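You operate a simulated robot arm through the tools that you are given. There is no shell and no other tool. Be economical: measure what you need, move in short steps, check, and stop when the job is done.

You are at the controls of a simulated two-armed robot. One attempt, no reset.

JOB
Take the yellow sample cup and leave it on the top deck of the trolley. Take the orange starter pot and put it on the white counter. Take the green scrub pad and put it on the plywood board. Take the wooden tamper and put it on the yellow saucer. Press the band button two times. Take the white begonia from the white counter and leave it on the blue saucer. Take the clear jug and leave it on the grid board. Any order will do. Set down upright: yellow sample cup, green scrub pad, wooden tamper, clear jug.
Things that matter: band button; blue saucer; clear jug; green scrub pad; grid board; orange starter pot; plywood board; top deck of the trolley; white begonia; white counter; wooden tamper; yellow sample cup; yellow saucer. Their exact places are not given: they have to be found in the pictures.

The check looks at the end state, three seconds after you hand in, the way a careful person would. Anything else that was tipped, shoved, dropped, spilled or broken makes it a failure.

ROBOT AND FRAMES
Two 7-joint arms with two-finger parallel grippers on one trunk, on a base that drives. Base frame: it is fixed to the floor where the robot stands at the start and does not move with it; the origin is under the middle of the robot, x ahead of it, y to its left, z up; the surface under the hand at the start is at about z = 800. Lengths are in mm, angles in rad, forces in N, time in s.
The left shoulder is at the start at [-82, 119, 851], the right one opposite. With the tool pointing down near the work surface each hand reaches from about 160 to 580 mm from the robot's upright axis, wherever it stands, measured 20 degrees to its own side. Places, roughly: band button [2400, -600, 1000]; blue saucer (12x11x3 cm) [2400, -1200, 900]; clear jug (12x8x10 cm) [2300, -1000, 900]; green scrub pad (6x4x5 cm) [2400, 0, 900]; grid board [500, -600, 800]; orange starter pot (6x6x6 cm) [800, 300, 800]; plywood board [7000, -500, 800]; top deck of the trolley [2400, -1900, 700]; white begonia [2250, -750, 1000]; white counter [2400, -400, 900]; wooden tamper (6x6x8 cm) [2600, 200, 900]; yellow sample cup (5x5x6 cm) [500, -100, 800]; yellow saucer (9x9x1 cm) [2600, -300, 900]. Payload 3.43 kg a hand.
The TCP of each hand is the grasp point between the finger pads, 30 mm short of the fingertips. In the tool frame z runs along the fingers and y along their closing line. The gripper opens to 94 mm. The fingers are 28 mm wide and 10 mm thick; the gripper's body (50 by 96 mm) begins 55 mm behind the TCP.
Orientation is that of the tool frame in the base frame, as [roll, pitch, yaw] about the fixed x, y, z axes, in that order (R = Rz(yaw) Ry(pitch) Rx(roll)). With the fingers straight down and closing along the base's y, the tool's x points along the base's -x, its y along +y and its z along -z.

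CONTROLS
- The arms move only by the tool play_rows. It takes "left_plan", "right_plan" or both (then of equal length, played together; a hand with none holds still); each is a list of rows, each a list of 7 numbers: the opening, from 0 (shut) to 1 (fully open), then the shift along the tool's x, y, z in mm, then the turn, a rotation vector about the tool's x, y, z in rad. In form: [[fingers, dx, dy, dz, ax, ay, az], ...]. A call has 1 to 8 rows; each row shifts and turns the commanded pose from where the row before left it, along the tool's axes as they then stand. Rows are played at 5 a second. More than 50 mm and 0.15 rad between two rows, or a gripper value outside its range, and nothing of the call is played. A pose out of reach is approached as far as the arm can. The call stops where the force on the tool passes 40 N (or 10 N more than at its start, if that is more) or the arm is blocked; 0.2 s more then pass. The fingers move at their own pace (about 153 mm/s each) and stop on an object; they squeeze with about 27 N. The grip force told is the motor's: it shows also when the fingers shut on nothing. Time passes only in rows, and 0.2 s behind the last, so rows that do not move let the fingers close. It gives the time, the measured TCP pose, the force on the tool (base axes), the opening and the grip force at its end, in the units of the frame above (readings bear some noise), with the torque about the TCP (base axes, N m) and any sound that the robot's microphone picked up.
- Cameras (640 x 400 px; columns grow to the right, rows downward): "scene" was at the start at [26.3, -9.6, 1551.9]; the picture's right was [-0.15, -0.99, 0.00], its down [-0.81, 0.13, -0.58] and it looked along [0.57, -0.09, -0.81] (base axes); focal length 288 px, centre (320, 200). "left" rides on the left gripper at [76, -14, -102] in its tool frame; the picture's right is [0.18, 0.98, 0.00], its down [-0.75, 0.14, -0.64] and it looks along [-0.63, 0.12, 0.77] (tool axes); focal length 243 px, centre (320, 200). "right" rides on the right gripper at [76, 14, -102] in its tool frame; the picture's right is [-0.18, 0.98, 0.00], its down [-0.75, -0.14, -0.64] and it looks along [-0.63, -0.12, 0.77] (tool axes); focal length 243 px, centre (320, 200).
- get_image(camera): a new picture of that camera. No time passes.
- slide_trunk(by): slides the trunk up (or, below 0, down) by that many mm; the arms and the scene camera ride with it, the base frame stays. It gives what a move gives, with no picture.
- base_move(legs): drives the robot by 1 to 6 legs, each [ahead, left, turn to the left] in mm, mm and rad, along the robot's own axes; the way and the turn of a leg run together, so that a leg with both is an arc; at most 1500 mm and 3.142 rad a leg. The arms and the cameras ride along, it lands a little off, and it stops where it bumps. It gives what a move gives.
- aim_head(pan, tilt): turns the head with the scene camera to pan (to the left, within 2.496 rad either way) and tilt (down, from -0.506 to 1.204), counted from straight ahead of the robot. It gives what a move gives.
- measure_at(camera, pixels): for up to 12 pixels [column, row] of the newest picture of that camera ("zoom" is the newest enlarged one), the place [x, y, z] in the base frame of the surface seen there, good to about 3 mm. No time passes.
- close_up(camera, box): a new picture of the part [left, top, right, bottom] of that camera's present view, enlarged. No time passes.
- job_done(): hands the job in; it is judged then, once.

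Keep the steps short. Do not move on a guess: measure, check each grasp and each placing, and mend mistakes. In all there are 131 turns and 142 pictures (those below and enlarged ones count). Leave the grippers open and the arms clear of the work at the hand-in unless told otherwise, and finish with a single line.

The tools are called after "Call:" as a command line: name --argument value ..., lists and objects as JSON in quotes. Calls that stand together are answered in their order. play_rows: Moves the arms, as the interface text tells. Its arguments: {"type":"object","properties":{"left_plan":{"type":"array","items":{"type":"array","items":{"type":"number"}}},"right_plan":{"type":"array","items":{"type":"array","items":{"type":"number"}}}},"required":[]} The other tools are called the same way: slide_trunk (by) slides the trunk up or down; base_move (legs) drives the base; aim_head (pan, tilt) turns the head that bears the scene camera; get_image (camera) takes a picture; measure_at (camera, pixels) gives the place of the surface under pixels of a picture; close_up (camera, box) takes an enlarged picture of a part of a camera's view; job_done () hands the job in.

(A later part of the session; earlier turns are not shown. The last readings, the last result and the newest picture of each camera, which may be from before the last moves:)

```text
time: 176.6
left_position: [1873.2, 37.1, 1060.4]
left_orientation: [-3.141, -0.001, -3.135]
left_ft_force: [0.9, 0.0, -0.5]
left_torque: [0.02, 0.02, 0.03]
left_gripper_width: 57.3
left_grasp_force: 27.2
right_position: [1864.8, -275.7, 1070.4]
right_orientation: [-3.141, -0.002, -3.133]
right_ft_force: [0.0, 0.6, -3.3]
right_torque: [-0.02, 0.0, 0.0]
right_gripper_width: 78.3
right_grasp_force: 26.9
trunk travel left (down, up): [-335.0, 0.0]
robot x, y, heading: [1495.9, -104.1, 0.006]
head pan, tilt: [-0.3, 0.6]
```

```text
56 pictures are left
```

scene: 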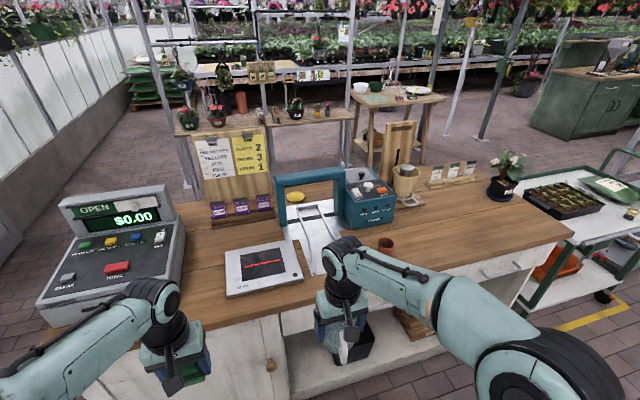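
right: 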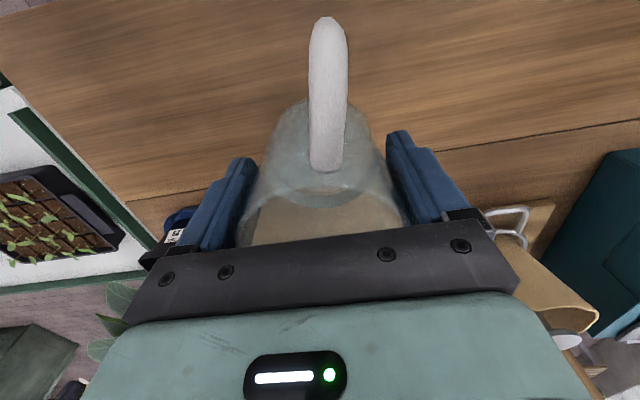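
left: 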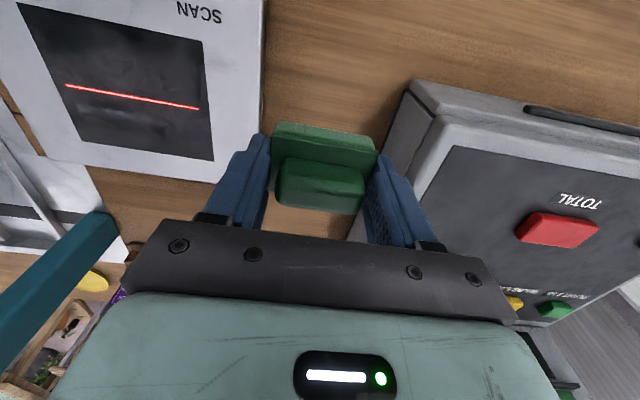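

All looks right. I'll take the jug to the grid board: left along the aisle, back past the table's end, then along its front.

Call:
base_move --legs '[[0, 1054, -0.006], [-1498, 0, 0]]'

Call:
base_move --legs '[[0, -1000, 0]]'

Call:
aim_head --pan -0.5 --tilt 0.8

Call:
get_image --camera "scene"

```text
time: 193.2
left_position: [377.7, 1088.6, 1061.5]
left_orientation: [-3.141, -0.002, -3.132]
left_ft_force: [0.0, 0.4, -0.3]
left_torque: [-0.02, -0.04, -0.02]
left_gripper_width: 57.1
left_grasp_force: 27.6
right_position: [369.8, 776.3, 1070.4]
right_orientation: [-3.141, -0.001, -3.131]
right_ft_force: [-0.1, -0.1, -4.4]
right_torque: [-0.01, 0.0, -0.02]
right_gripper_width: 78.2
right_grasp_force: 27.2
trunk travel left (down, up): [-335.0, 0.0]
robot x, y, heading: [-2.0, 944.1, 0.012]
head pan, tilt: [-0.3, 0.6]
```

```text
time: 202.3
left_position: [389.0, 86.8, 1062.2]
left_orientation: [3.14, 0.0, -3.132]
left_ft_force: [0.4, 0.6, -1.0]
left_torque: [0.01, -0.02, -0.03]
left_gripper_width: 57.3
left_grasp_force: 26.8
right_position: [382.6, -223.9, 1070.9]
right_orientation: [-3.14, -0.004, -3.131]
right_ft_force: [0.3, 0.5, -3.6]
right_torque: [-0.02, 0.0, -0.02]
right_gripper_width: 78.3
right_grasp_force: 26.9
trunk travel left (down, up): [-335.0, 0.0]
robot x, y, heading: [8.3, -58.1, 0.013]
head pan, tilt: [-0.3, 0.6]
```

```text
time: 203.1
left_position: [388.1, 87.4, 1061.2]
left_orientation: [-3.141, 0.002, -3.131]
left_ft_force: [-0.2, -0.1, 0.1]
left_torque: [0.0, 0.04, 0.02]
left_gripper_width: 57.2
left_grasp_force: 27.0
right_position: [382.3, -224.7, 1070.8]
right_orientation: [-3.141, -0.003, -3.13]
right_ft_force: [0.7, 0.1, -4.3]
right_torque: [0.01, 0.0, 0.03]
right_gripper_width: 78.1
right_grasp_force: 26.8
trunk travel left (down, up): [-335.0, 0.0]
robot x, y, heading: [10.2, -55.1, 0.013]
head pan, tilt: [-0.499, 0.799]
```

```text
55 pictures are left
```

scene: 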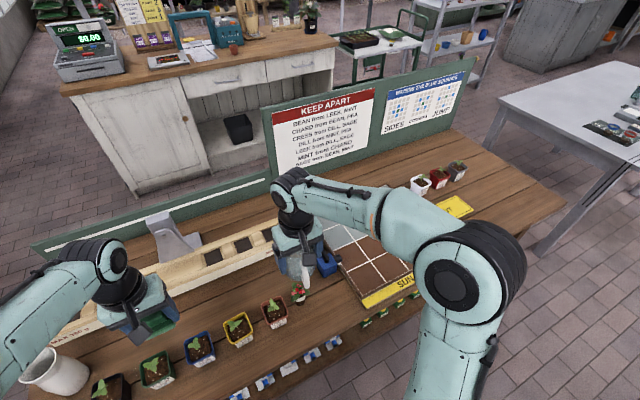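

Call:
base_move --legs '[[0, -340, -0.013]]'

Call:
get_image --camera "right"

Call:
aim_head --pan -0.3 --tilt 0.95

Call:
get_image --camera "scene"

```text
time: 206.6
left_position: [391.5, -256.0, 1061.8]
left_orientation: [-3.141, 0.002, 3.141]
left_ft_force: [-0.9, -0.2, -1.2]
left_torque: [0.0, -0.02, 0.0]
left_gripper_width: 57.3
left_grasp_force: 26.9
right_position: [383.8, -566.1, 1070.4]
right_orientation: [3.141, -0.005, -3.14]
right_ft_force: [0.3, 0.4, -4.1]
right_torque: [0.02, -0.02, 0.0]
right_gripper_width: 78.1
right_grasp_force: 26.8
trunk travel left (down, up): [-335.0, 0.0]
robot x, y, heading: [9.2, -395.0, -0.0]
head pan, tilt: [-0.499, 0.799]
```

```text
54 pictures are left
```

right: 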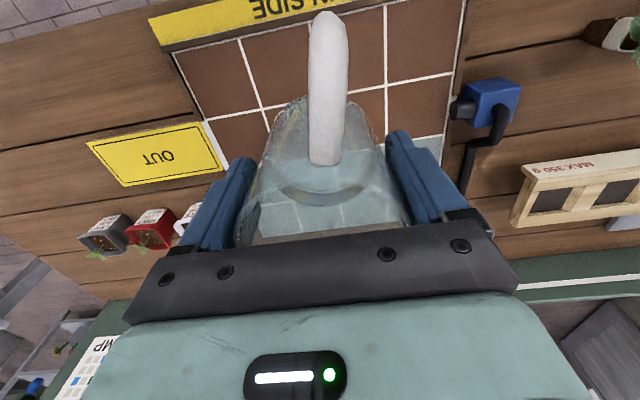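

```text
time: 207.3
left_position: [391.6, -254.5, 1061.6]
left_orientation: [3.141, 0.001, 3.141]
left_ft_force: [-0.1, 0.9, -0.7]
left_torque: [-0.01, 0.02, -0.05]
left_gripper_width: 57.1
left_grasp_force: 26.8
right_position: [382.2, -567.3, 1070.2]
right_orientation: [3.139, -0.003, -3.14]
right_ft_force: [0.0, 0.2, -3.4]
right_torque: [-0.03, 0.02, -0.01]
right_gripper_width: 78.0
right_grasp_force: 27.4
trunk travel left (down, up): [-335.0, 0.0]
robot x, y, heading: [11.3, -392.7, -0.002]
head pan, tilt: [-0.3, 0.949]
```

```text
53 pictures are left
```

scene: 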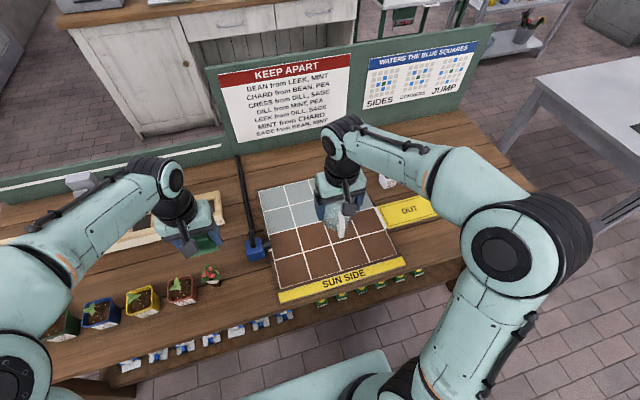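

Call:
measure_at --camera "scene" --pixels '[[280, 290], [262, 192], [395, 255], [300, 262], [370, 220], [290, 215], [330, 260], [375, 250], [345, 262]]'

Call:
measure_at --camera "right" --pixels '[[270, 80], [380, 100], [180, 60], [462, 20], [290, 110], [440, 140]]'

```text
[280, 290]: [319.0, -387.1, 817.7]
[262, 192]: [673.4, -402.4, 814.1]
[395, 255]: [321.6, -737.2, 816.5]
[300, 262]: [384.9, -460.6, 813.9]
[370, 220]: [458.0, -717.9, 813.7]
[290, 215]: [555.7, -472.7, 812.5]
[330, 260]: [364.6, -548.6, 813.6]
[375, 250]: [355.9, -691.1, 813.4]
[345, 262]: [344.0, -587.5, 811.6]
```

```text
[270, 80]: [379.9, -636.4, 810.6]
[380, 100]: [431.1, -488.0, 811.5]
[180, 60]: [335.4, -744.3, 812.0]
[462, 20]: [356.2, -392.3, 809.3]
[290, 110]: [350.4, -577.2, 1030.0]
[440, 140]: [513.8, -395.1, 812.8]
```

The board surface is at z 813, x 310 to 670, y -390 to -740, and empty. I'll lower the jug to [430,-562].

Call:
play_rows --right_plan '[[0, -24, 2, 30, 0, 0, 0], [0, -24, 2, 35, 0, 0, 0], [0, 0, 0, 40, 0, 0, 0], [0, 0, 0, 40, 0, 0, 0], [0, 0, 0, 30, 0, 0, 0], [0, 0, 0, 12, 0, 0, 0], [0, 0, 0, 3, 0, 0, 0], [0, 0, 0, 0, 0, 0, 0]]'

Call:
get_image --camera "right"

```text
time: 209.2
left_position: [392.2, -254.4, 1061.7]
left_orientation: [3.141, -0.001, 3.141]
left_ft_force: [-0.4, 0.7, -0.3]
left_torque: [0.0, 0.01, 0.02]
left_gripper_width: 57.3
left_grasp_force: 27.0
right_position: [429.7, -563.7, 879.6]
right_orientation: [-3.14, -0.004, -3.141]
right_ft_force: [-0.2, 0.0, -4.1]
right_torque: [0.0, 0.0, -0.01]
right_gripper_width: 78.1
right_grasp_force: 27.2
trunk travel left (down, up): [-335.0, 0.0]
robot x, y, heading: [11.4, -393.8, 0.0]
head pan, tilt: [-0.3, 0.949]
```

```text
52 pictures are left
```

right: 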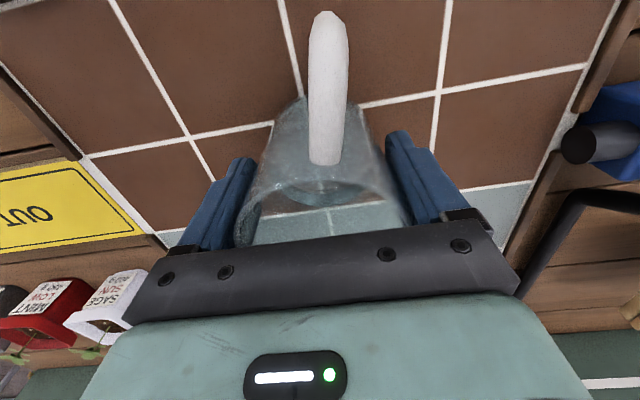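

Only about 4 mm remains. I'll lower in small steps and watch the force.

Call:
play_rows --right_plan '[[0, 0, 0, 2, 0, 0, 0], [0, 0, 0, 2, 0, 0, 0], [0, 0, 0, 1, 0, 0, 0], [0, 0, 0, 0, 0, 0, 0]]'

```text
time: 210.2
left_position: [392.3, -255.0, 1062.3]
left_orientation: [3.141, 0.001, -3.141]
left_ft_force: [0.1, -0.6, -1.2]
left_torque: [-0.01, 0.0, 0.0]
left_gripper_width: 56.9
left_grasp_force: 26.7
right_position: [429.2, -562.7, 875.5]
right_orientation: [3.14, -0.003, -3.139]
right_ft_force: [-1.0, -0.2, -0.1]
right_torque: [-0.02, 0.16, 0.04]
right_gripper_width: 78.1
right_grasp_force: 26.7
trunk travel left (down, up): [-335.0, 0.0]
robot x, y, heading: [14.6, -393.6, 0.004]
head pan, tilt: [-0.3, 0.949]
```

The board is taking the weight. I'll go down 1 mm, open and lift.

Call:
play_rows --right_plan '[[0, 0, 0, 1, 0, 0, 0], [0.95, 0, 0, 0, 0, 0, 0], [1, 0, 0, 0, 0, 0, 0], [1, 0, 0, -10, 0, 0, 0], [1, 0, 0, -40, 0, 0, 0], [1, 0, 0, -45, 0, 0, 0], [1, 0, 0, -45, 0, 0, 0], [1, 0, 0, -45, 0, 0, 0]]'

Call:
get_image --camera "right"

Call:
get_image --camera "scene"

```text
time: 211.9
left_position: [391.2, -255.3, 1062.0]
left_orientation: [3.141, 0.001, -3.141]
left_ft_force: [0.2, -0.2, -0.7]
left_torque: [0.02, 0.02, 0.0]
left_gripper_width: 57.1
left_grasp_force: 27.1
right_position: [427.7, -563.9, 1059.6]
right_orientation: [3.141, -0.003, -3.141]
right_ft_force: [-0.5, -0.6, -0.6]
right_torque: [0.01, -0.01, -0.02]
right_gripper_width: 94.1
right_grasp_force: 0.1
trunk travel left (down, up): [-335.0, 0.0]
robot x, y, heading: [14.6, -397.4, -0.003]
head pan, tilt: [-0.3, 0.949]
```

```text
51 pictures are left
```

right: 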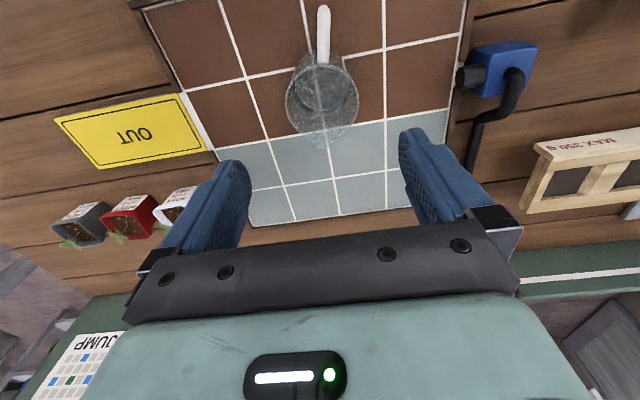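

```text
50 pictures are left
```

scene: 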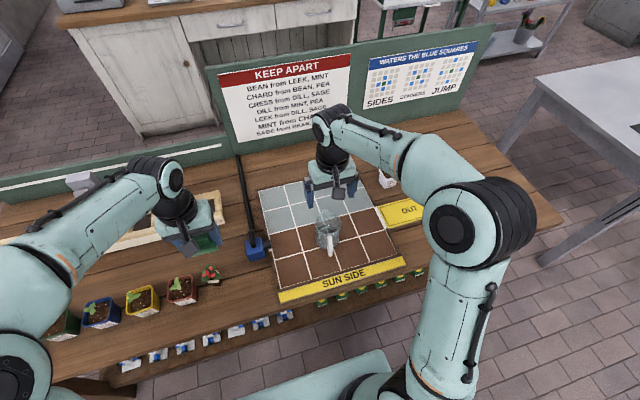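

The jug stands upright on the board. Next is the tamper, so I'll drive round the left side past the counter's end and look behind it.

Call:
play_rows --right_plan '[[1, 45, 0, 0, 0, 0, 0], [1, 20, 10, 0, 0, 0, 0]]'

Call:
base_move --legs '[[0, 1345, 0], [1500, 0, 0], [650, 0, 0]]'

Call:
aim_head --pan -0.5 --tilt 0.5

Call:
get_image --camera "scene"

```text
time: 212.6
left_position: [391.9, -254.4, 1061.5]
left_orientation: [-3.14, 0.0, -3.139]
left_ft_force: [-0.2, -0.4, -0.4]
left_torque: [0.03, 0.0, 0.0]
left_gripper_width: 57.2
left_grasp_force: 26.7
right_position: [363.5, -555.0, 1060.0]
right_orientation: [-3.141, -0.003, -3.14]
right_ft_force: [0.1, -0.7, -0.7]
right_torque: [-0.03, -0.01, 0.04]
right_gripper_width: 94.0
right_grasp_force: 0.1
trunk travel left (down, up): [-335.0, 0.0]
robot x, y, heading: [13.3, -395.0, -0.001]
head pan, tilt: [-0.3, 0.949]
```

```text
time: 234.7
left_position: [2532.0, 1089.9, 1062.6]
left_orientation: [-3.141, 0.001, 3.141]
left_ft_force: [0.0, 0.0, -0.4]
left_torque: [-0.01, -0.02, 0.01]
left_gripper_width: 57.2
left_grasp_force: 27.7
right_position: [2503.9, 790.0, 1059.9]
right_orientation: [3.141, -0.004, -3.14]
right_ft_force: [-0.9, 0.0, 1.1]
right_torque: [-0.03, -0.01, -0.01]
right_gripper_width: 94.0
right_grasp_force: 0.2
trunk travel left (down, up): [-335.0, 0.0]
robot x, y, heading: [2150.5, 949.5, 0.002]
head pan, tilt: [-0.3, 0.949]
```

```text
time: 235.6
left_position: [2530.9, 1089.9, 1063.1]
left_orientation: [3.141, 0.0, 3.141]
left_ft_force: [-0.3, -0.2, -0.5]
left_torque: [-0.01, 0.01, -0.02]
left_gripper_width: 57.2
left_grasp_force: 27.1
right_position: [2504.7, 790.0, 1060.2]
right_orientation: [-3.141, -0.002, -3.14]
right_ft_force: [-0.2, 0.1, 1.0]
right_torque: [-0.01, 0.02, 0.0]
right_gripper_width: 94.1
right_grasp_force: 0.1
trunk travel left (down, up): [-335.0, 0.0]
robot x, y, heading: [2152.2, 948.8, 0.002]
head pan, tilt: [-0.499, 0.499]
```

```text
49 pictures are left
```

scene: 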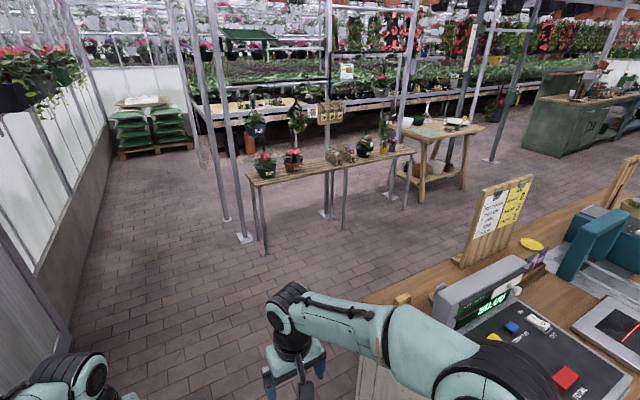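

The tamper's wooden knob shows at (403,299), behind the register. I'll measure it, the bench, the poles and the counter's back edge.

Call:
measure_at --camera "scene" --pixels '[[403, 299], [413, 310], [380, 300], [470, 260], [530, 243], [250, 180], [415, 155], [265, 252], [240, 235], [345, 225], [410, 205], [440, 262]]'

Call:
close_up --camera "scene" --box '[370, 220, 570, 345]'

```text
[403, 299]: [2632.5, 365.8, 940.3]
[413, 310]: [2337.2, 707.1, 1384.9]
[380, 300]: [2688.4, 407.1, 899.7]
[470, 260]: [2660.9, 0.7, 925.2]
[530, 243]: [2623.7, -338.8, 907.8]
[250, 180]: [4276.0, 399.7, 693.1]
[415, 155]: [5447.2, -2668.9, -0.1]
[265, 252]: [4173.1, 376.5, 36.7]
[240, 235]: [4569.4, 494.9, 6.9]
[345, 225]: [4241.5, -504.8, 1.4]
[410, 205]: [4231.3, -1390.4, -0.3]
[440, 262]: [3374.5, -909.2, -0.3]
```

```text
3.20 times, centred on (470, 282) of scene
```

zoom: 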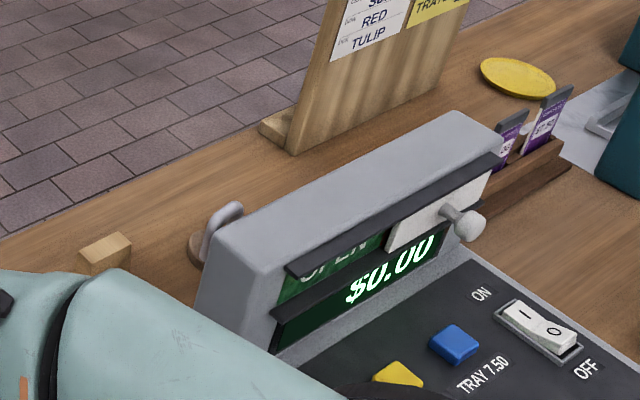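

Two wooden things stand behind the register, so I need the view from the back. The floor there is clear (bench at x 4170). I'll drive round and face the counter's rear.

Call:
base_move --legs '[[1050, 0, 0], [0, 0, 1.571], [0, 0, 1.571], [0, 780, 0]]'

Call:
aim_head --pan 0.0 --tilt 0.75

Call:
get_image --camera "scene"

```text
time: 255.6
left_position: [2842.5, 12.0, 1061.8]
left_orientation: [3.14, -0.001, 0.023]
left_ft_force: [0.1, 0.9, -0.8]
left_torque: [0.02, -0.01, -0.04]
left_gripper_width: 57.2
left_grasp_force: 26.9
right_position: [2863.3, 313.0, 1060.5]
right_orientation: [-3.142, -0.005, 0.025]
right_ft_force: [-0.5, 0.7, 0.6]
right_torque: [0.02, 0.0, -0.04]
right_gripper_width: 93.9
right_grasp_force: 0.1
trunk travel left (down, up): [-335.0, 0.0]
robot x, y, heading: [3219.4, 161.1, -3.117]
head pan, tilt: [-0.499, 0.499]
```

```text
time: 256.5
left_position: [2842.3, 11.7, 1061.0]
left_orientation: [3.141, 0.0, 0.022]
left_ft_force: [0.0, 0.0, -1.0]
left_torque: [0.03, -0.02, 0.0]
left_gripper_width: 57.2
left_grasp_force: 26.9
right_position: [2862.2, 312.9, 1060.3]
right_orientation: [-3.141, -0.002, 0.024]
right_ft_force: [-0.8, 0.2, 0.7]
right_torque: [0.01, 0.0, 0.0]
right_gripper_width: 93.7
right_grasp_force: 0.1
trunk travel left (down, up): [-335.0, 0.0]
robot x, y, heading: [3219.4, 160.1, -3.119]
head pan, tilt: [0.0, 0.75]
```

```text
47 pictures are left
```

scene: 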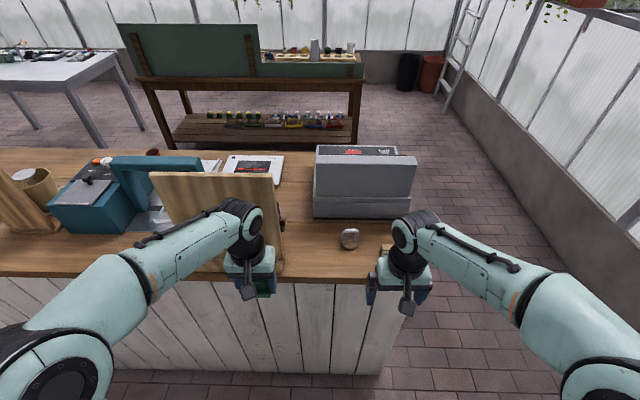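

Call:
close_up --camera "scene" --box '[310, 200, 430, 280]'

Call:
measure_at --camera "zoom" --pixels '[[205, 190], [205, 225], [180, 240], [225, 180], [400, 240], [400, 270], [200, 335], [205, 255]]'

Call:
get_image --camera "right"

```text
5.00 times, centred on (370, 240) of scene
```

zoom: 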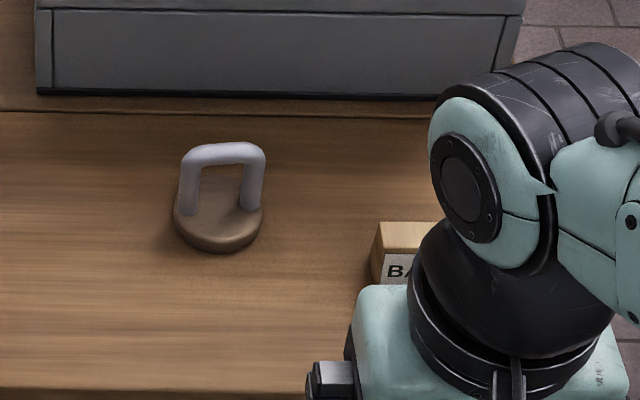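

```text
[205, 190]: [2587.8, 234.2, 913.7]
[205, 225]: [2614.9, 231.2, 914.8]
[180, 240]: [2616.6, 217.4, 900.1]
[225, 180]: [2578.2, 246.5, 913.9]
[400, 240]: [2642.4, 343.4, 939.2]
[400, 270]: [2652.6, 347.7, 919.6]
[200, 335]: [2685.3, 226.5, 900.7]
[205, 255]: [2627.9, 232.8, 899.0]
```

```text
45 pictures are left
```

right: 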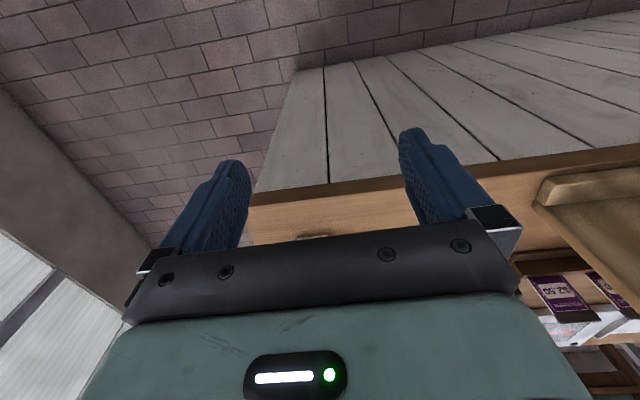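

The tamper is the round wooden base with a grey loop handle, centred about [2598,234]. The sign board sits near the left hand's path, so I'll draw the left hand back, straighten the base and approach.

Call:
play_rows --left_plan '[[0, 40, 15, 0, 0, 0, 0], [0, 40, 15, 0, 0, 0, 0], [0, 40, 0, 0, 0, 0, 0], [0, 35, 0, 0, 0, 0, 0]]'

Call:
base_move --legs '[[0, 0, -0.023], [170, 45, 0]]'

Call:
get_image --camera "right"

Call:
get_image --camera "scene"

```text
time: 257.5
left_position: [2999.3, -15.3, 1061.9]
left_orientation: [3.141, 0.003, 0.022]
left_ft_force: [-0.3, 0.1, -0.7]
left_torque: [0.02, 0.02, -0.01]
left_gripper_width: 57.0
left_grasp_force: 27.5
right_position: [2863.2, 312.1, 1060.8]
right_orientation: [-3.141, -0.001, 0.024]
right_ft_force: [0.0, -1.4, 0.7]
right_torque: [0.0, 0.0, 0.01]
right_gripper_width: 93.9
right_grasp_force: 0.1
trunk travel left (down, up): [-335.0, 0.0]
robot x, y, heading: [3216.5, 165.4, -3.117]
head pan, tilt: [0.0, 0.75]
```

```text
time: 259.4
left_position: [2824.5, -56.6, 1060.7]
left_orientation: [3.141, -0.001, 0.0]
left_ft_force: [0.9, 0.2, -0.6]
left_torque: [0.0, -0.04, -0.02]
left_gripper_width: 57.2
left_grasp_force: 26.6
right_position: [2698.1, 275.8, 1059.7]
right_orientation: [-3.141, -0.003, -0.001]
right_ft_force: [0.3, 0.1, -0.1]
right_torque: [0.03, -0.02, 0.01]
right_gripper_width: 94.0
right_grasp_force: 0.1
trunk travel left (down, up): [-335.0, 0.0]
robot x, y, heading: [3050.2, 118.4, -3.143]
head pan, tilt: [0.0, 0.75]
```

```text
44 pictures are left
```

right: 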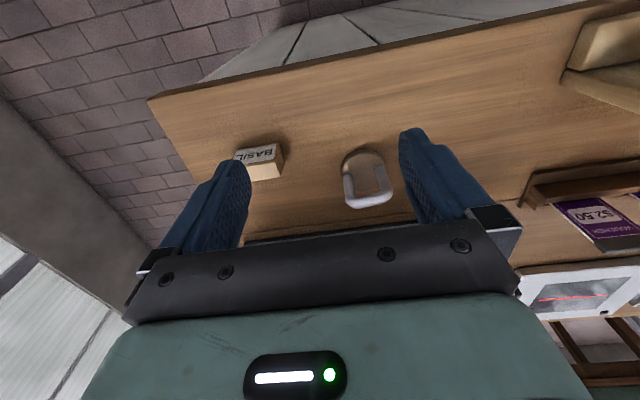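

```text
43 pictures are left
```

scene: 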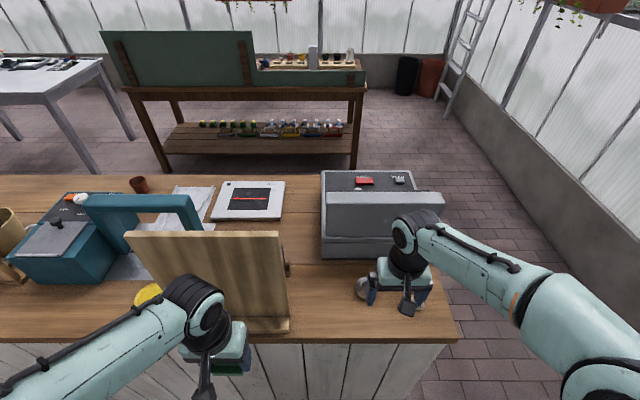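

Call:
close_up --camera "right" --box '[320, 130, 420, 220]'

Call:
measure_at --camera "right" --pixels '[[365, 150], [350, 160], [378, 155], [350, 200], [390, 197], [370, 204], [370, 175], [348, 185], [386, 180]]'

```text
4.44 times, centred on (370, 175) of right
```

zoom: 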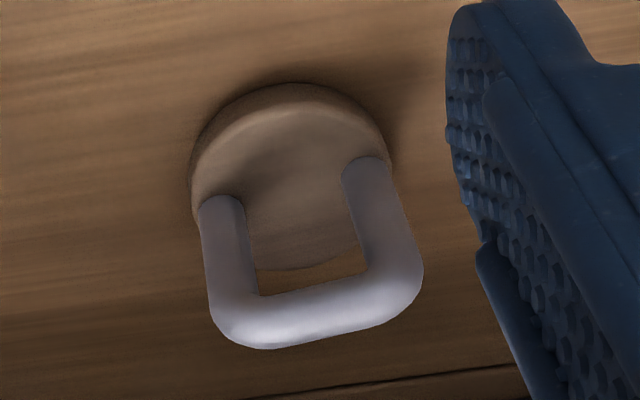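

```text
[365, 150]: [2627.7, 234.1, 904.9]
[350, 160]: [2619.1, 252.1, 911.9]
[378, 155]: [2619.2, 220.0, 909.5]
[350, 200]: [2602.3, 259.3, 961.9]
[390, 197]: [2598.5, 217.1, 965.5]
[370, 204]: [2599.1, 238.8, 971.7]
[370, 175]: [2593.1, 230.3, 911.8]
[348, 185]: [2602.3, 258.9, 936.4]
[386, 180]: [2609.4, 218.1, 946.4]
```

The handle arch is centred at [2600,238], top at z 973, about 50 mm wide. I'll move over it with a slight turn, descend and grip.

Call:
play_rows --right_plan '[[1, -35, 13, 0, 0, 0, 0.07], [1, -35, 13, 0, 0, 0, 0], [1, -27, 13, 20, 0, 0, 0], [1, 0, 0, 40, 0, 0, 0], [1, 0, 0, 0, 0, 0, 0]]'

Call:
get_image --camera "right"

Call:
measure_at --camera "right" --pixels '[[300, 130], [340, 130], [320, 135], [320, 90], [300, 110], [340, 110]]'

```text
time: 260.6
left_position: [2824.9, -55.4, 1061.7]
left_orientation: [-3.14, -0.001, 0.0]
left_ft_force: [0.5, 0.2, 0.3]
left_torque: [0.01, 0.02, -0.03]
left_gripper_width: 57.2
left_grasp_force: 26.8
right_position: [2595.1, 240.7, 998.9]
right_orientation: [-3.141, 0.0, -0.07]
right_ft_force: [0.1, 0.4, 0.0]
right_torque: [0.01, -0.03, -0.01]
right_gripper_width: 94.1
right_grasp_force: 0.0
trunk travel left (down, up): [-335.0, 0.0]
robot x, y, heading: [3050.7, 114.9, -3.139]
head pan, tilt: [0.0, 0.75]
```

```text
41 pictures are left
```

right: 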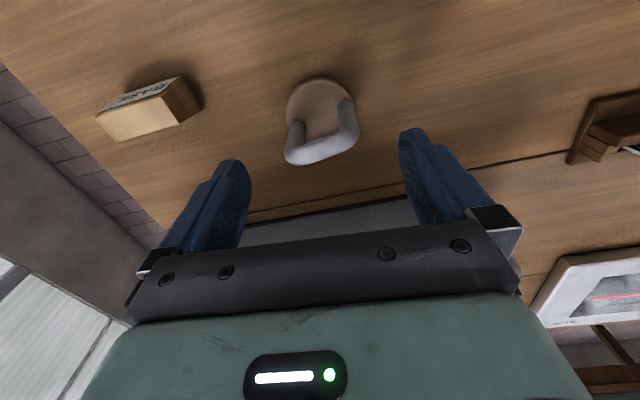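

```text
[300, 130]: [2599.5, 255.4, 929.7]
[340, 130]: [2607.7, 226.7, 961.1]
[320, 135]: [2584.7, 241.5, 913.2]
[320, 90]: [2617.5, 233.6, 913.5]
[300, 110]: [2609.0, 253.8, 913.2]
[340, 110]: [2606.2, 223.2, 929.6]
```

Call:
measure_at --camera "right" --pixels '[[295, 155], [350, 140], [320, 158], [297, 125], [345, 103], [340, 150], [305, 160]]'

```text
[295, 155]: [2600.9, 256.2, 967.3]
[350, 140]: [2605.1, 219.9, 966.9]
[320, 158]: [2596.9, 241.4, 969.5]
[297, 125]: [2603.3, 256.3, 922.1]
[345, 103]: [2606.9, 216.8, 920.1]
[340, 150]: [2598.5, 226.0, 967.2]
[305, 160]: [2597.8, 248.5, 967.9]
```

The handle is actually turned slightly the other way, so I'll correct the yaw, centre and descend.

Call:
play_rows --right_plan '[[1, 6, 3, 0, 0, 0, -0.12], [1, 0, 0, 25, 0, 0, 0], [1, 0, 0, 22, 0, 0, 0], [1, 0, 0, 0, 0, 0, 0], [0, 0, 0, 0, 0, 0, 0], [0, 0, 0, 0, 0, 0, 0], [0, 0, 0, 0, 0, 0, 0]]'

Call:
get_image --camera "right"

```text
time: 262.2
left_position: [2824.5, -55.2, 1061.4]
left_orientation: [-3.141, 0.0, 0.0]
left_ft_force: [0.1, -0.4, -0.8]
left_torque: [0.01, -0.02, -0.02]
left_gripper_width: 57.0
left_grasp_force: 26.8
right_position: [2603.2, 237.3, 953.6]
right_orientation: [3.141, -0.002, 0.05]
right_ft_force: [-0.7, 1.3, 2.3]
right_torque: [-0.04, -0.01, -0.01]
right_gripper_width: 51.5
right_grasp_force: 26.8
trunk travel left (down, up): [-335.0, 0.0]
robot x, y, heading: [3042.9, 117.4, -3.147]
head pan, tilt: [0.0, 0.75]
```

```text
40 pictures are left
```

right: 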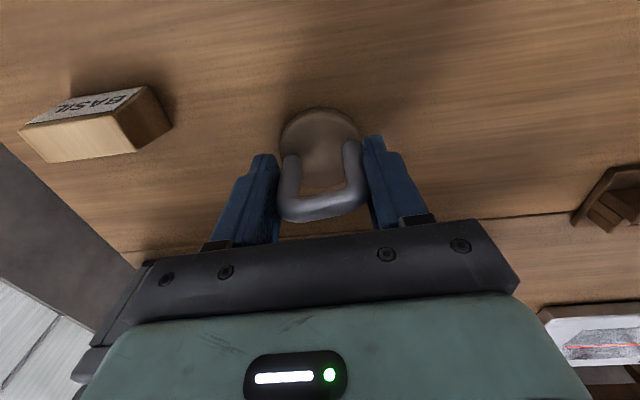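

The handle is gripped at 51 mm. I'll lift, check, back off and look at the yellow saucer.

Call:
play_rows --right_plan '[[0, 0, 0, -20, 0, 0, 0], [0, 0, 0, -40, 0, 0, 0], [0, 0, 0, -40, 0, 0, 0], [0, 0, 0, -20, 0, 0, 0], [0, 0, 0, 0, 0, 0, 0]]'

Call:
get_image --camera "right"

Call:
base_move --legs '[[-230, 0, 0], [0, 585, 0]]'

Call:
get_image --camera "scene"

```text
time: 263.4
left_position: [2823.7, -56.5, 1062.0]
left_orientation: [3.141, 0.0, 0.0]
left_ft_force: [0.3, -0.3, 0.1]
left_torque: [-0.02, -0.02, -0.02]
left_gripper_width: 57.4
left_grasp_force: 26.7
right_position: [2604.2, 239.3, 1074.9]
right_orientation: [-3.141, -0.002, 0.05]
right_ft_force: [-0.4, -0.5, -0.7]
right_torque: [-0.01, 0.01, 0.01]
right_gripper_width: 51.7
right_grasp_force: 27.2
trunk travel left (down, up): [-335.0, 0.0]
robot x, y, heading: [3048.4, 117.1, -3.138]
head pan, tilt: [0.0, 0.75]
```

```text
39 pictures are left
```

right: 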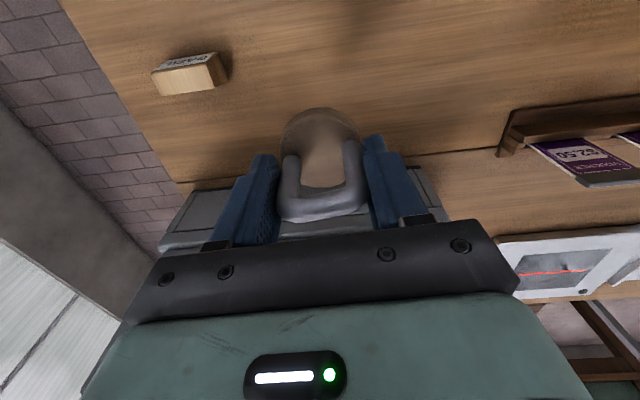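

```text
time: 270.2
left_position: [3046.6, -629.1, 1060.9]
left_orientation: [3.141, 0.0, -0.008]
left_ft_force: [0.2, 0.2, -0.2]
left_torque: [-0.01, 0.01, 0.0]
left_gripper_width: 57.3
left_grasp_force: 27.8
right_position: [2829.4, -332.3, 1073.7]
right_orientation: [3.141, -0.005, 0.042]
right_ft_force: [0.2, -0.2, -0.2]
right_torque: [0.03, 0.02, 0.0]
right_gripper_width: 51.4
right_grasp_force: 26.8
trunk travel left (down, up): [-335.0, 0.0]
robot x, y, heading: [3267.0, -460.2, 3.134]
head pan, tilt: [0.0, 0.75]
```

```text
38 pictures are left
```

scene: 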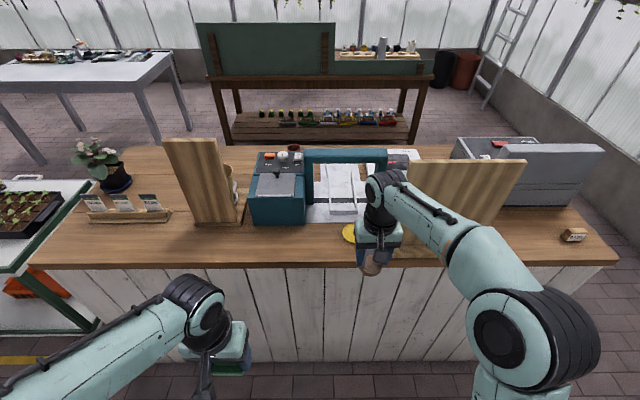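

The saucer is partly visible at (349,233), with the sign board just right of the hand. I'll measure both.

Call:
close_up --camera "scene" --box '[310, 180, 450, 270]'

Call:
measure_at --camera "scene" --pixels '[[345, 232], [343, 238], [352, 238], [425, 250], [412, 175], [520, 165], [385, 153], [350, 262], [405, 252], [330, 215]]'

Call:
get_image --camera "right"

```text
4.44 times, centred on (380, 225) of scene
```

zoom: 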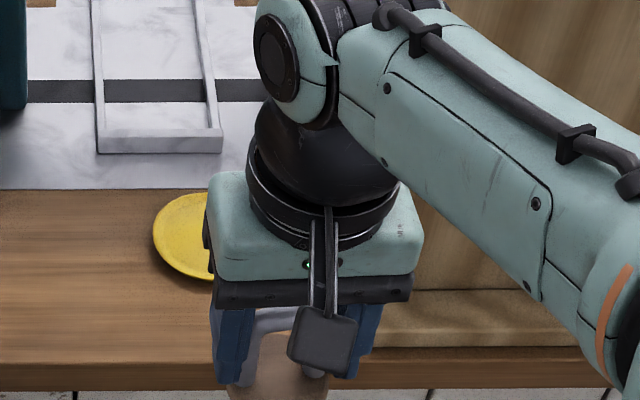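

```text
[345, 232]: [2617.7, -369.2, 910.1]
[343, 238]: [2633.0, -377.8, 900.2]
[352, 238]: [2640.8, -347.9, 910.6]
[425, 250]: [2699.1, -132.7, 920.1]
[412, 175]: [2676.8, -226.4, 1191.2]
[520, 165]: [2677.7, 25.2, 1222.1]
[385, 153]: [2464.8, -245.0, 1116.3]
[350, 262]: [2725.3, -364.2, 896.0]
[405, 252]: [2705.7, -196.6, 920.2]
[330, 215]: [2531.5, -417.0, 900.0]
```

```text
36 pictures are left
```

right: 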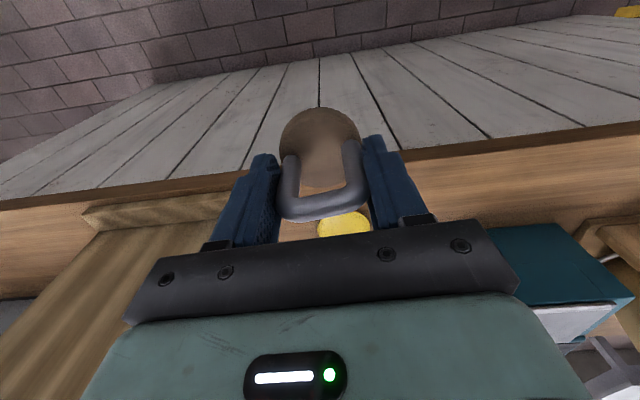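

The sign board (y > -226, up to z 1220) is close to where the forearm would pass. I'll come in turned by -0.25 rad so the arm runs clear of it.

Call:
base_move --legs '[[0, 155, -0.25], [120, 0, 0]]'

Call:
get_image --camera "scene"

Call:
get_image --camera "right"

```text
time: 273.1
left_position: [2875.5, -689.4, 1060.9]
left_orientation: [-3.141, 0.0, -0.262]
left_ft_force: [0.4, -0.1, -1.2]
left_torque: [-0.03, 0.02, -0.01]
left_gripper_width: 57.1
left_grasp_force: 27.0
right_position: [2739.8, -349.2, 1074.5]
right_orientation: [-3.141, -0.003, -0.211]
right_ft_force: [0.0, 0.2, -1.8]
right_torque: [0.01, -0.02, 0.02]
right_gripper_width: 51.4
right_grasp_force: 26.5
trunk travel left (down, up): [-335.0, 0.0]
robot x, y, heading: [3137.2, -580.7, 2.879]
head pan, tilt: [0.0, 0.75]
```

```text
35 pictures are left
```

scene: 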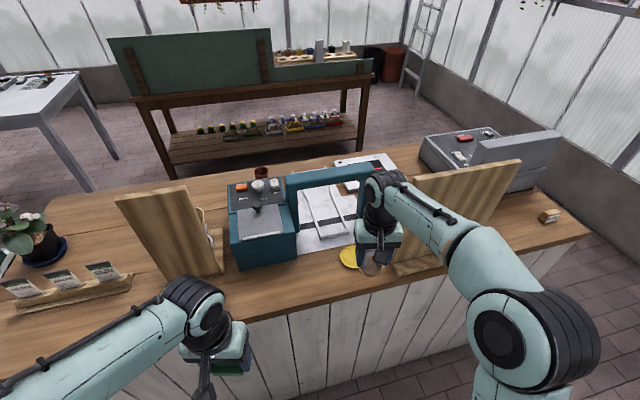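

```text
34 pictures are left
```

right: 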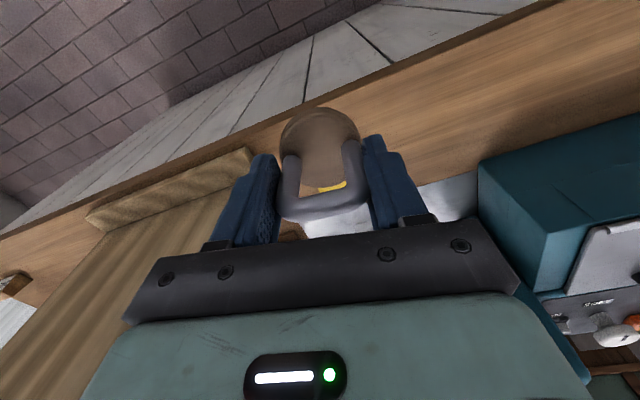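

Call:
close_up --camera "scene" --box '[320, 230, 400, 290]'

Call:
measure_at --camera "zoom" --pixels '[[170, 180], [220, 150], [250, 260], [215, 215], [205, 130], [262, 240], [200, 255]]'

Call:
measure_at --camera "right" --pixels '[[332, 188], [320, 190], [345, 183], [250, 155], [440, 110]]'

```text
6.67 times, centred on (360, 260) of scene
```

zoom: 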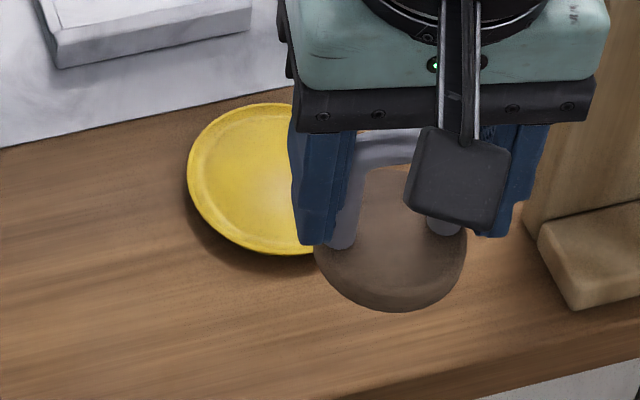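

```text
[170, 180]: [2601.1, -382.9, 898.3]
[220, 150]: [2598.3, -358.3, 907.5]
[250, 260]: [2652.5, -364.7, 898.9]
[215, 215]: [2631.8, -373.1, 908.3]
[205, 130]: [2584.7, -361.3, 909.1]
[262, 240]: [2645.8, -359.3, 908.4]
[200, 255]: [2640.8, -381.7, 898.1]
```

```text
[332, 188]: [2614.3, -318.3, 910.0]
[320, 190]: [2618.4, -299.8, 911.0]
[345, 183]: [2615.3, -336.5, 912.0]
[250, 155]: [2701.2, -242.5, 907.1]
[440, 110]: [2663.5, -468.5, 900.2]
```

The saucer is centred at about [2615,-337]. I'll drive 100 mm ahead, leaving a small arm correction.

Call:
base_move --legs '[[100, 0, 0]]'

Call:
get_image --camera "scene"

Call:
get_image --camera "right"

Call:
measure_at --camera "right" --pixels '[[285, 95], [320, 88], [360, 95], [270, 130], [375, 130], [320, 100]]'

```text
time: 274.2
left_position: [2778.1, -663.9, 1060.2]
left_orientation: [-3.14, 0.001, -0.266]
left_ft_force: [-0.2, -0.7, -0.4]
left_torque: [0.01, 0.03, 0.01]
left_gripper_width: 57.0
left_grasp_force: 26.9
right_position: [2643.8, -323.2, 1073.8]
right_orientation: [-3.141, -0.006, -0.214]
right_ft_force: [0.8, 1.0, -0.3]
right_torque: [-0.01, 0.04, 0.02]
right_gripper_width: 51.4
right_grasp_force: 27.0
trunk travel left (down, up): [-335.0, 0.0]
robot x, y, heading: [3037.7, -559.2, 2.873]
head pan, tilt: [0.0, 0.75]
```

```text
32 pictures are left
```

scene: 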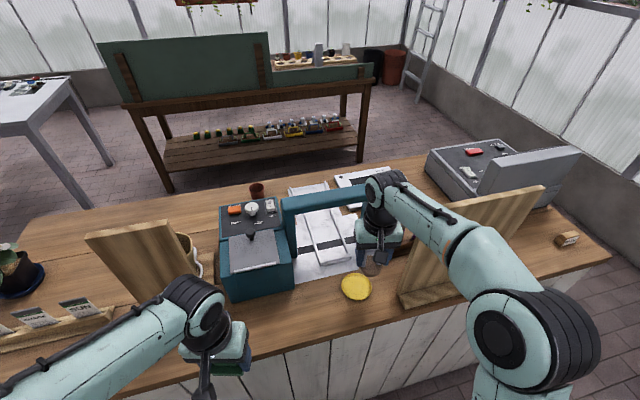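

```text
31 pictures are left
```

right: 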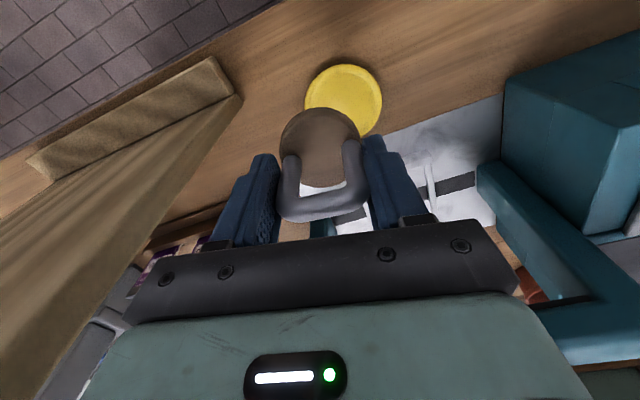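

```text
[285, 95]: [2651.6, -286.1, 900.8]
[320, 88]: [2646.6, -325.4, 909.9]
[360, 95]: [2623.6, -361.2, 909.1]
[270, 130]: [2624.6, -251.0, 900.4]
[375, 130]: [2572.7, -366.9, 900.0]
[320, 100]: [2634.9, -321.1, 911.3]
```

Call:
measure_at --camera "scene" --pixels '[[342, 287], [370, 287], [356, 274], [356, 298], [356, 286], [347, 294], [366, 294], [347, 277]]'

Call:
close_up --camera "scene" --box '[320, 170, 480, 310]'

```text
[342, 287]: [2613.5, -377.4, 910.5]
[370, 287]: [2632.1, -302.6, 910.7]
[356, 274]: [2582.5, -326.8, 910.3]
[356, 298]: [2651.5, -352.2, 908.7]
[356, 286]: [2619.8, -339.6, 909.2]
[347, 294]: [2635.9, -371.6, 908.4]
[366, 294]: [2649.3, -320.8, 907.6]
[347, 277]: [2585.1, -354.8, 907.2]
```

```text
2.86 times, centred on (400, 240) of scene
```

zoom: 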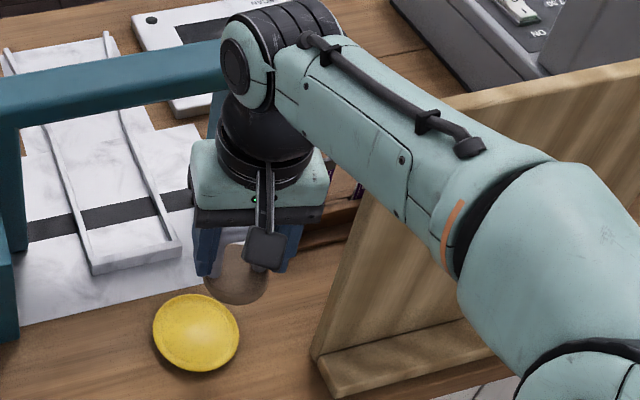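

I'll check how close the forearm is to the sign board before lowering.

Call:
measure_at --camera "zoom" --pixels '[[300, 90], [360, 140], [430, 190], [380, 195], [420, 235], [500, 260], [465, 300], [470, 105], [400, 230], [345, 320], [600, 75]]'

```text
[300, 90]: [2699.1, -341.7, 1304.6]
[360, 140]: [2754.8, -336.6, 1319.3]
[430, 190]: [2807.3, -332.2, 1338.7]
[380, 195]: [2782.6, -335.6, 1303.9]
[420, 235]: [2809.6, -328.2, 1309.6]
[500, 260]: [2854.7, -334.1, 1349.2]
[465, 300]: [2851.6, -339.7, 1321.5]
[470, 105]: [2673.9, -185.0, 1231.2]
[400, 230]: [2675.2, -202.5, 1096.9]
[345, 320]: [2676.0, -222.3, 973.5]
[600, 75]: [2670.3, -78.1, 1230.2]
```

The forearm's near side is at y about -335 and the sign starts at y -222, so it clears. I'll shift over the saucer and lower to just above it.

Call:
play_rows --right_plan '[[0, -8.8, 11.2, 0, 0, 0, 0], [0, -8.9, 11.1, 0, 0, 0, 0], [0, 0, 0, 40, 0, 0, 0], [0, 0, 0, 40, 0, 0, 0], [0, 0, 0, 20, 0, 0, 0], [0, 0, 0, 0, 0, 0, 0]]'

Call:
get_image --camera "right"

Call:
close_up --camera "scene" --box '[310, 210, 450, 310]'

```text
time: 275.6
left_position: [2777.9, -664.2, 1061.4]
left_orientation: [3.141, 0.0, -0.266]
left_ft_force: [1.0, 0.2, -0.4]
left_torque: [0.01, 0.02, -0.04]
left_gripper_width: 57.1
left_grasp_force: 26.9
right_position: [2621.0, -342.1, 974.7]
right_orientation: [-3.141, -0.002, -0.212]
right_ft_force: [-0.3, 0.0, -1.0]
right_torque: [-0.04, 0.0, -0.01]
right_gripper_width: 51.4
right_grasp_force: 27.1
trunk travel left (down, up): [-335.0, 0.0]
robot x, y, heading: [3040.7, -560.6, 2.875]
head pan, tilt: [0.0, 0.75]
```

```text
29 pictures are left
```

right: 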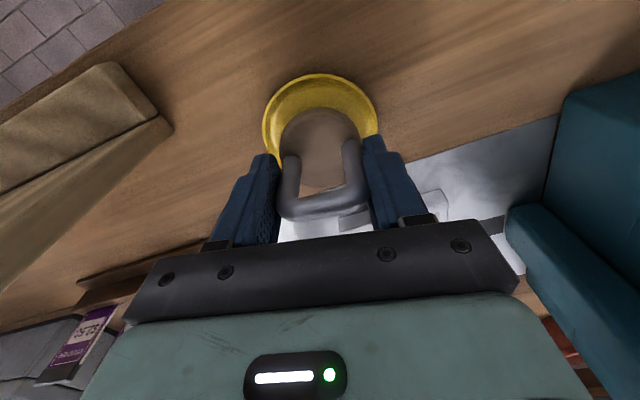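

```text
4.00 times, centred on (380, 260) of scene
```

zoom: 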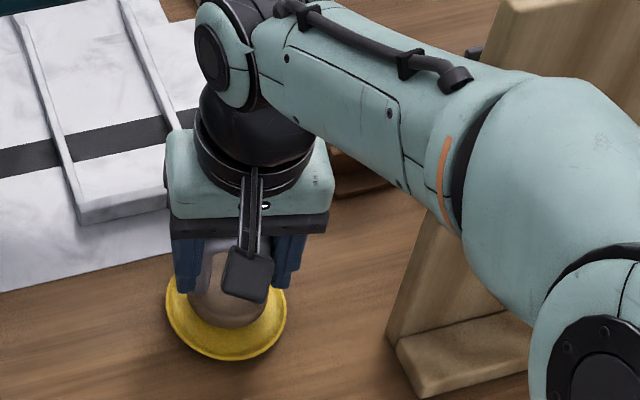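

It's well centred. I'll lower in small steps while watching the force.

Call:
play_rows --right_plan '[[0, 0, 0, 6, 0, 0, 0], [0, 0, 0, 3, 0, 0, 0], [0, 0, 0, 2, 0, 0, 0], [0, 0, 0, 0, 0, 0, 0]]'

```text
time: 276.6
left_position: [2777.1, -664.8, 1062.1]
left_orientation: [3.141, 0.001, -0.267]
left_ft_force: [0.1, 0.1, 0.0]
left_torque: [0.01, 0.0, -0.03]
left_gripper_width: 56.9
left_grasp_force: 27.1
right_position: [2621.4, -341.5, 962.6]
right_orientation: [-3.141, -0.003, -0.213]
right_ft_force: [1.0, 0.2, -1.7]
right_torque: [0.02, 0.0, 0.04]
right_gripper_width: 51.5
right_grasp_force: 27.0
trunk travel left (down, up): [-335.0, 0.0]
robot x, y, heading: [3035.7, -558.3, 2.88]
head pan, tilt: [0.0, 0.75]
```

Call:
play_rows --right_plan '[[0, 0, 0, 1.5, 0, 0, 0], [0, 0, 0, 1.5, 0, 0, 0], [0, 0, 0, 0, 0, 0, 0]]'

Call:
get_image --camera "right"

```text
time: 277.4
left_position: [2778.0, -664.2, 1063.1]
left_orientation: [3.141, 0.001, -0.266]
left_ft_force: [-0.5, -0.2, 0.0]
left_torque: [0.0, 0.02, -0.01]
left_gripper_width: 57.1
left_grasp_force: 27.1
right_position: [2620.7, -341.7, 963.0]
right_orientation: [-3.14, 0.004, -0.213]
right_ft_force: [1.7, 2.3, 19.4]
right_torque: [-0.03, 0.2, 0.01]
right_gripper_width: 51.3
right_grasp_force: 27.2
trunk travel left (down, up): [-335.0, 0.0]
robot x, y, heading: [3041.7, -559.2, 2.872]
head pan, tilt: [0.0, 0.75]
```

```text
27 pictures are left
```

right: 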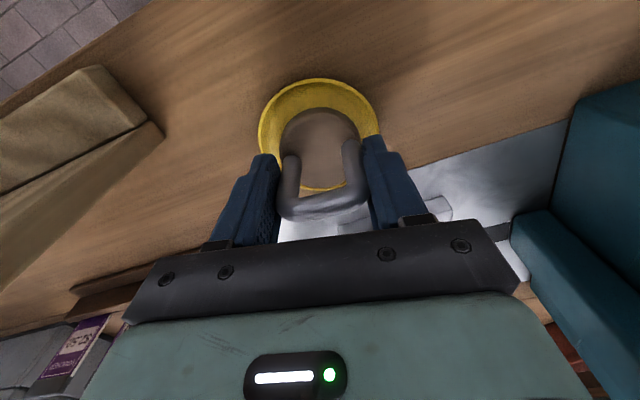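

It's firmly seated. I'll ease up 2.5 mm, open and lift straight up.

Call:
play_rows --right_plan '[[0, 0, 0, -2.5, 0, 0, 0], [0, 0, 0, 0, 0, 0, 0], [0.75, 0, 0, 0, 0, 0, 0], [0.85, 0, 0, 0, 0, 0, 0], [0.85, 0, 0, -30, 0, 0, 0], [0.85, 0, 0, -40, 0, 0, 0], [0.85, 0, 0, -40, 0, 0, 0]]'

Call:
get_image --camera "right"

Call:
measure_at --camera "right" --pixels '[[318, 100], [300, 100], [340, 100], [320, 80], [320, 130]]'

```text
time: 279.0
left_position: [2777.4, -664.6, 1062.3]
left_orientation: [-3.141, 0.0, -0.264]
left_ft_force: [-0.6, -0.2, -0.4]
left_torque: [0.0, 0.02, 0.03]
left_gripper_width: 57.3
left_grasp_force: 26.7
right_position: [2620.7, -340.7, 1075.8]
right_orientation: [3.141, -0.002, -0.213]
right_ft_force: [0.3, 0.4, 0.4]
right_torque: [0.0, -0.02, -0.01]
right_gripper_width: 79.9
right_grasp_force: 0.0
trunk travel left (down, up): [-335.0, 0.0]
robot x, y, heading: [3040.2, -558.6, 2.877]
head pan, tilt: [0.0, 0.75]
```

```text
26 pictures are left
```

right: 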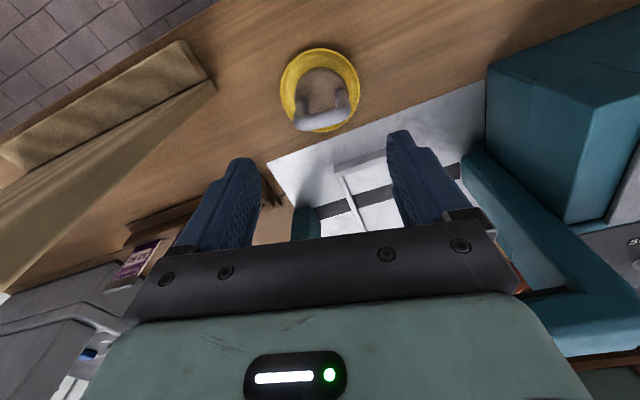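

```text
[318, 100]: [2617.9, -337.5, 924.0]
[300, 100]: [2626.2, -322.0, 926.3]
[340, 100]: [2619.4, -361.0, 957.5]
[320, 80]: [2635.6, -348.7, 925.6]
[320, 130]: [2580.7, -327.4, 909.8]
```

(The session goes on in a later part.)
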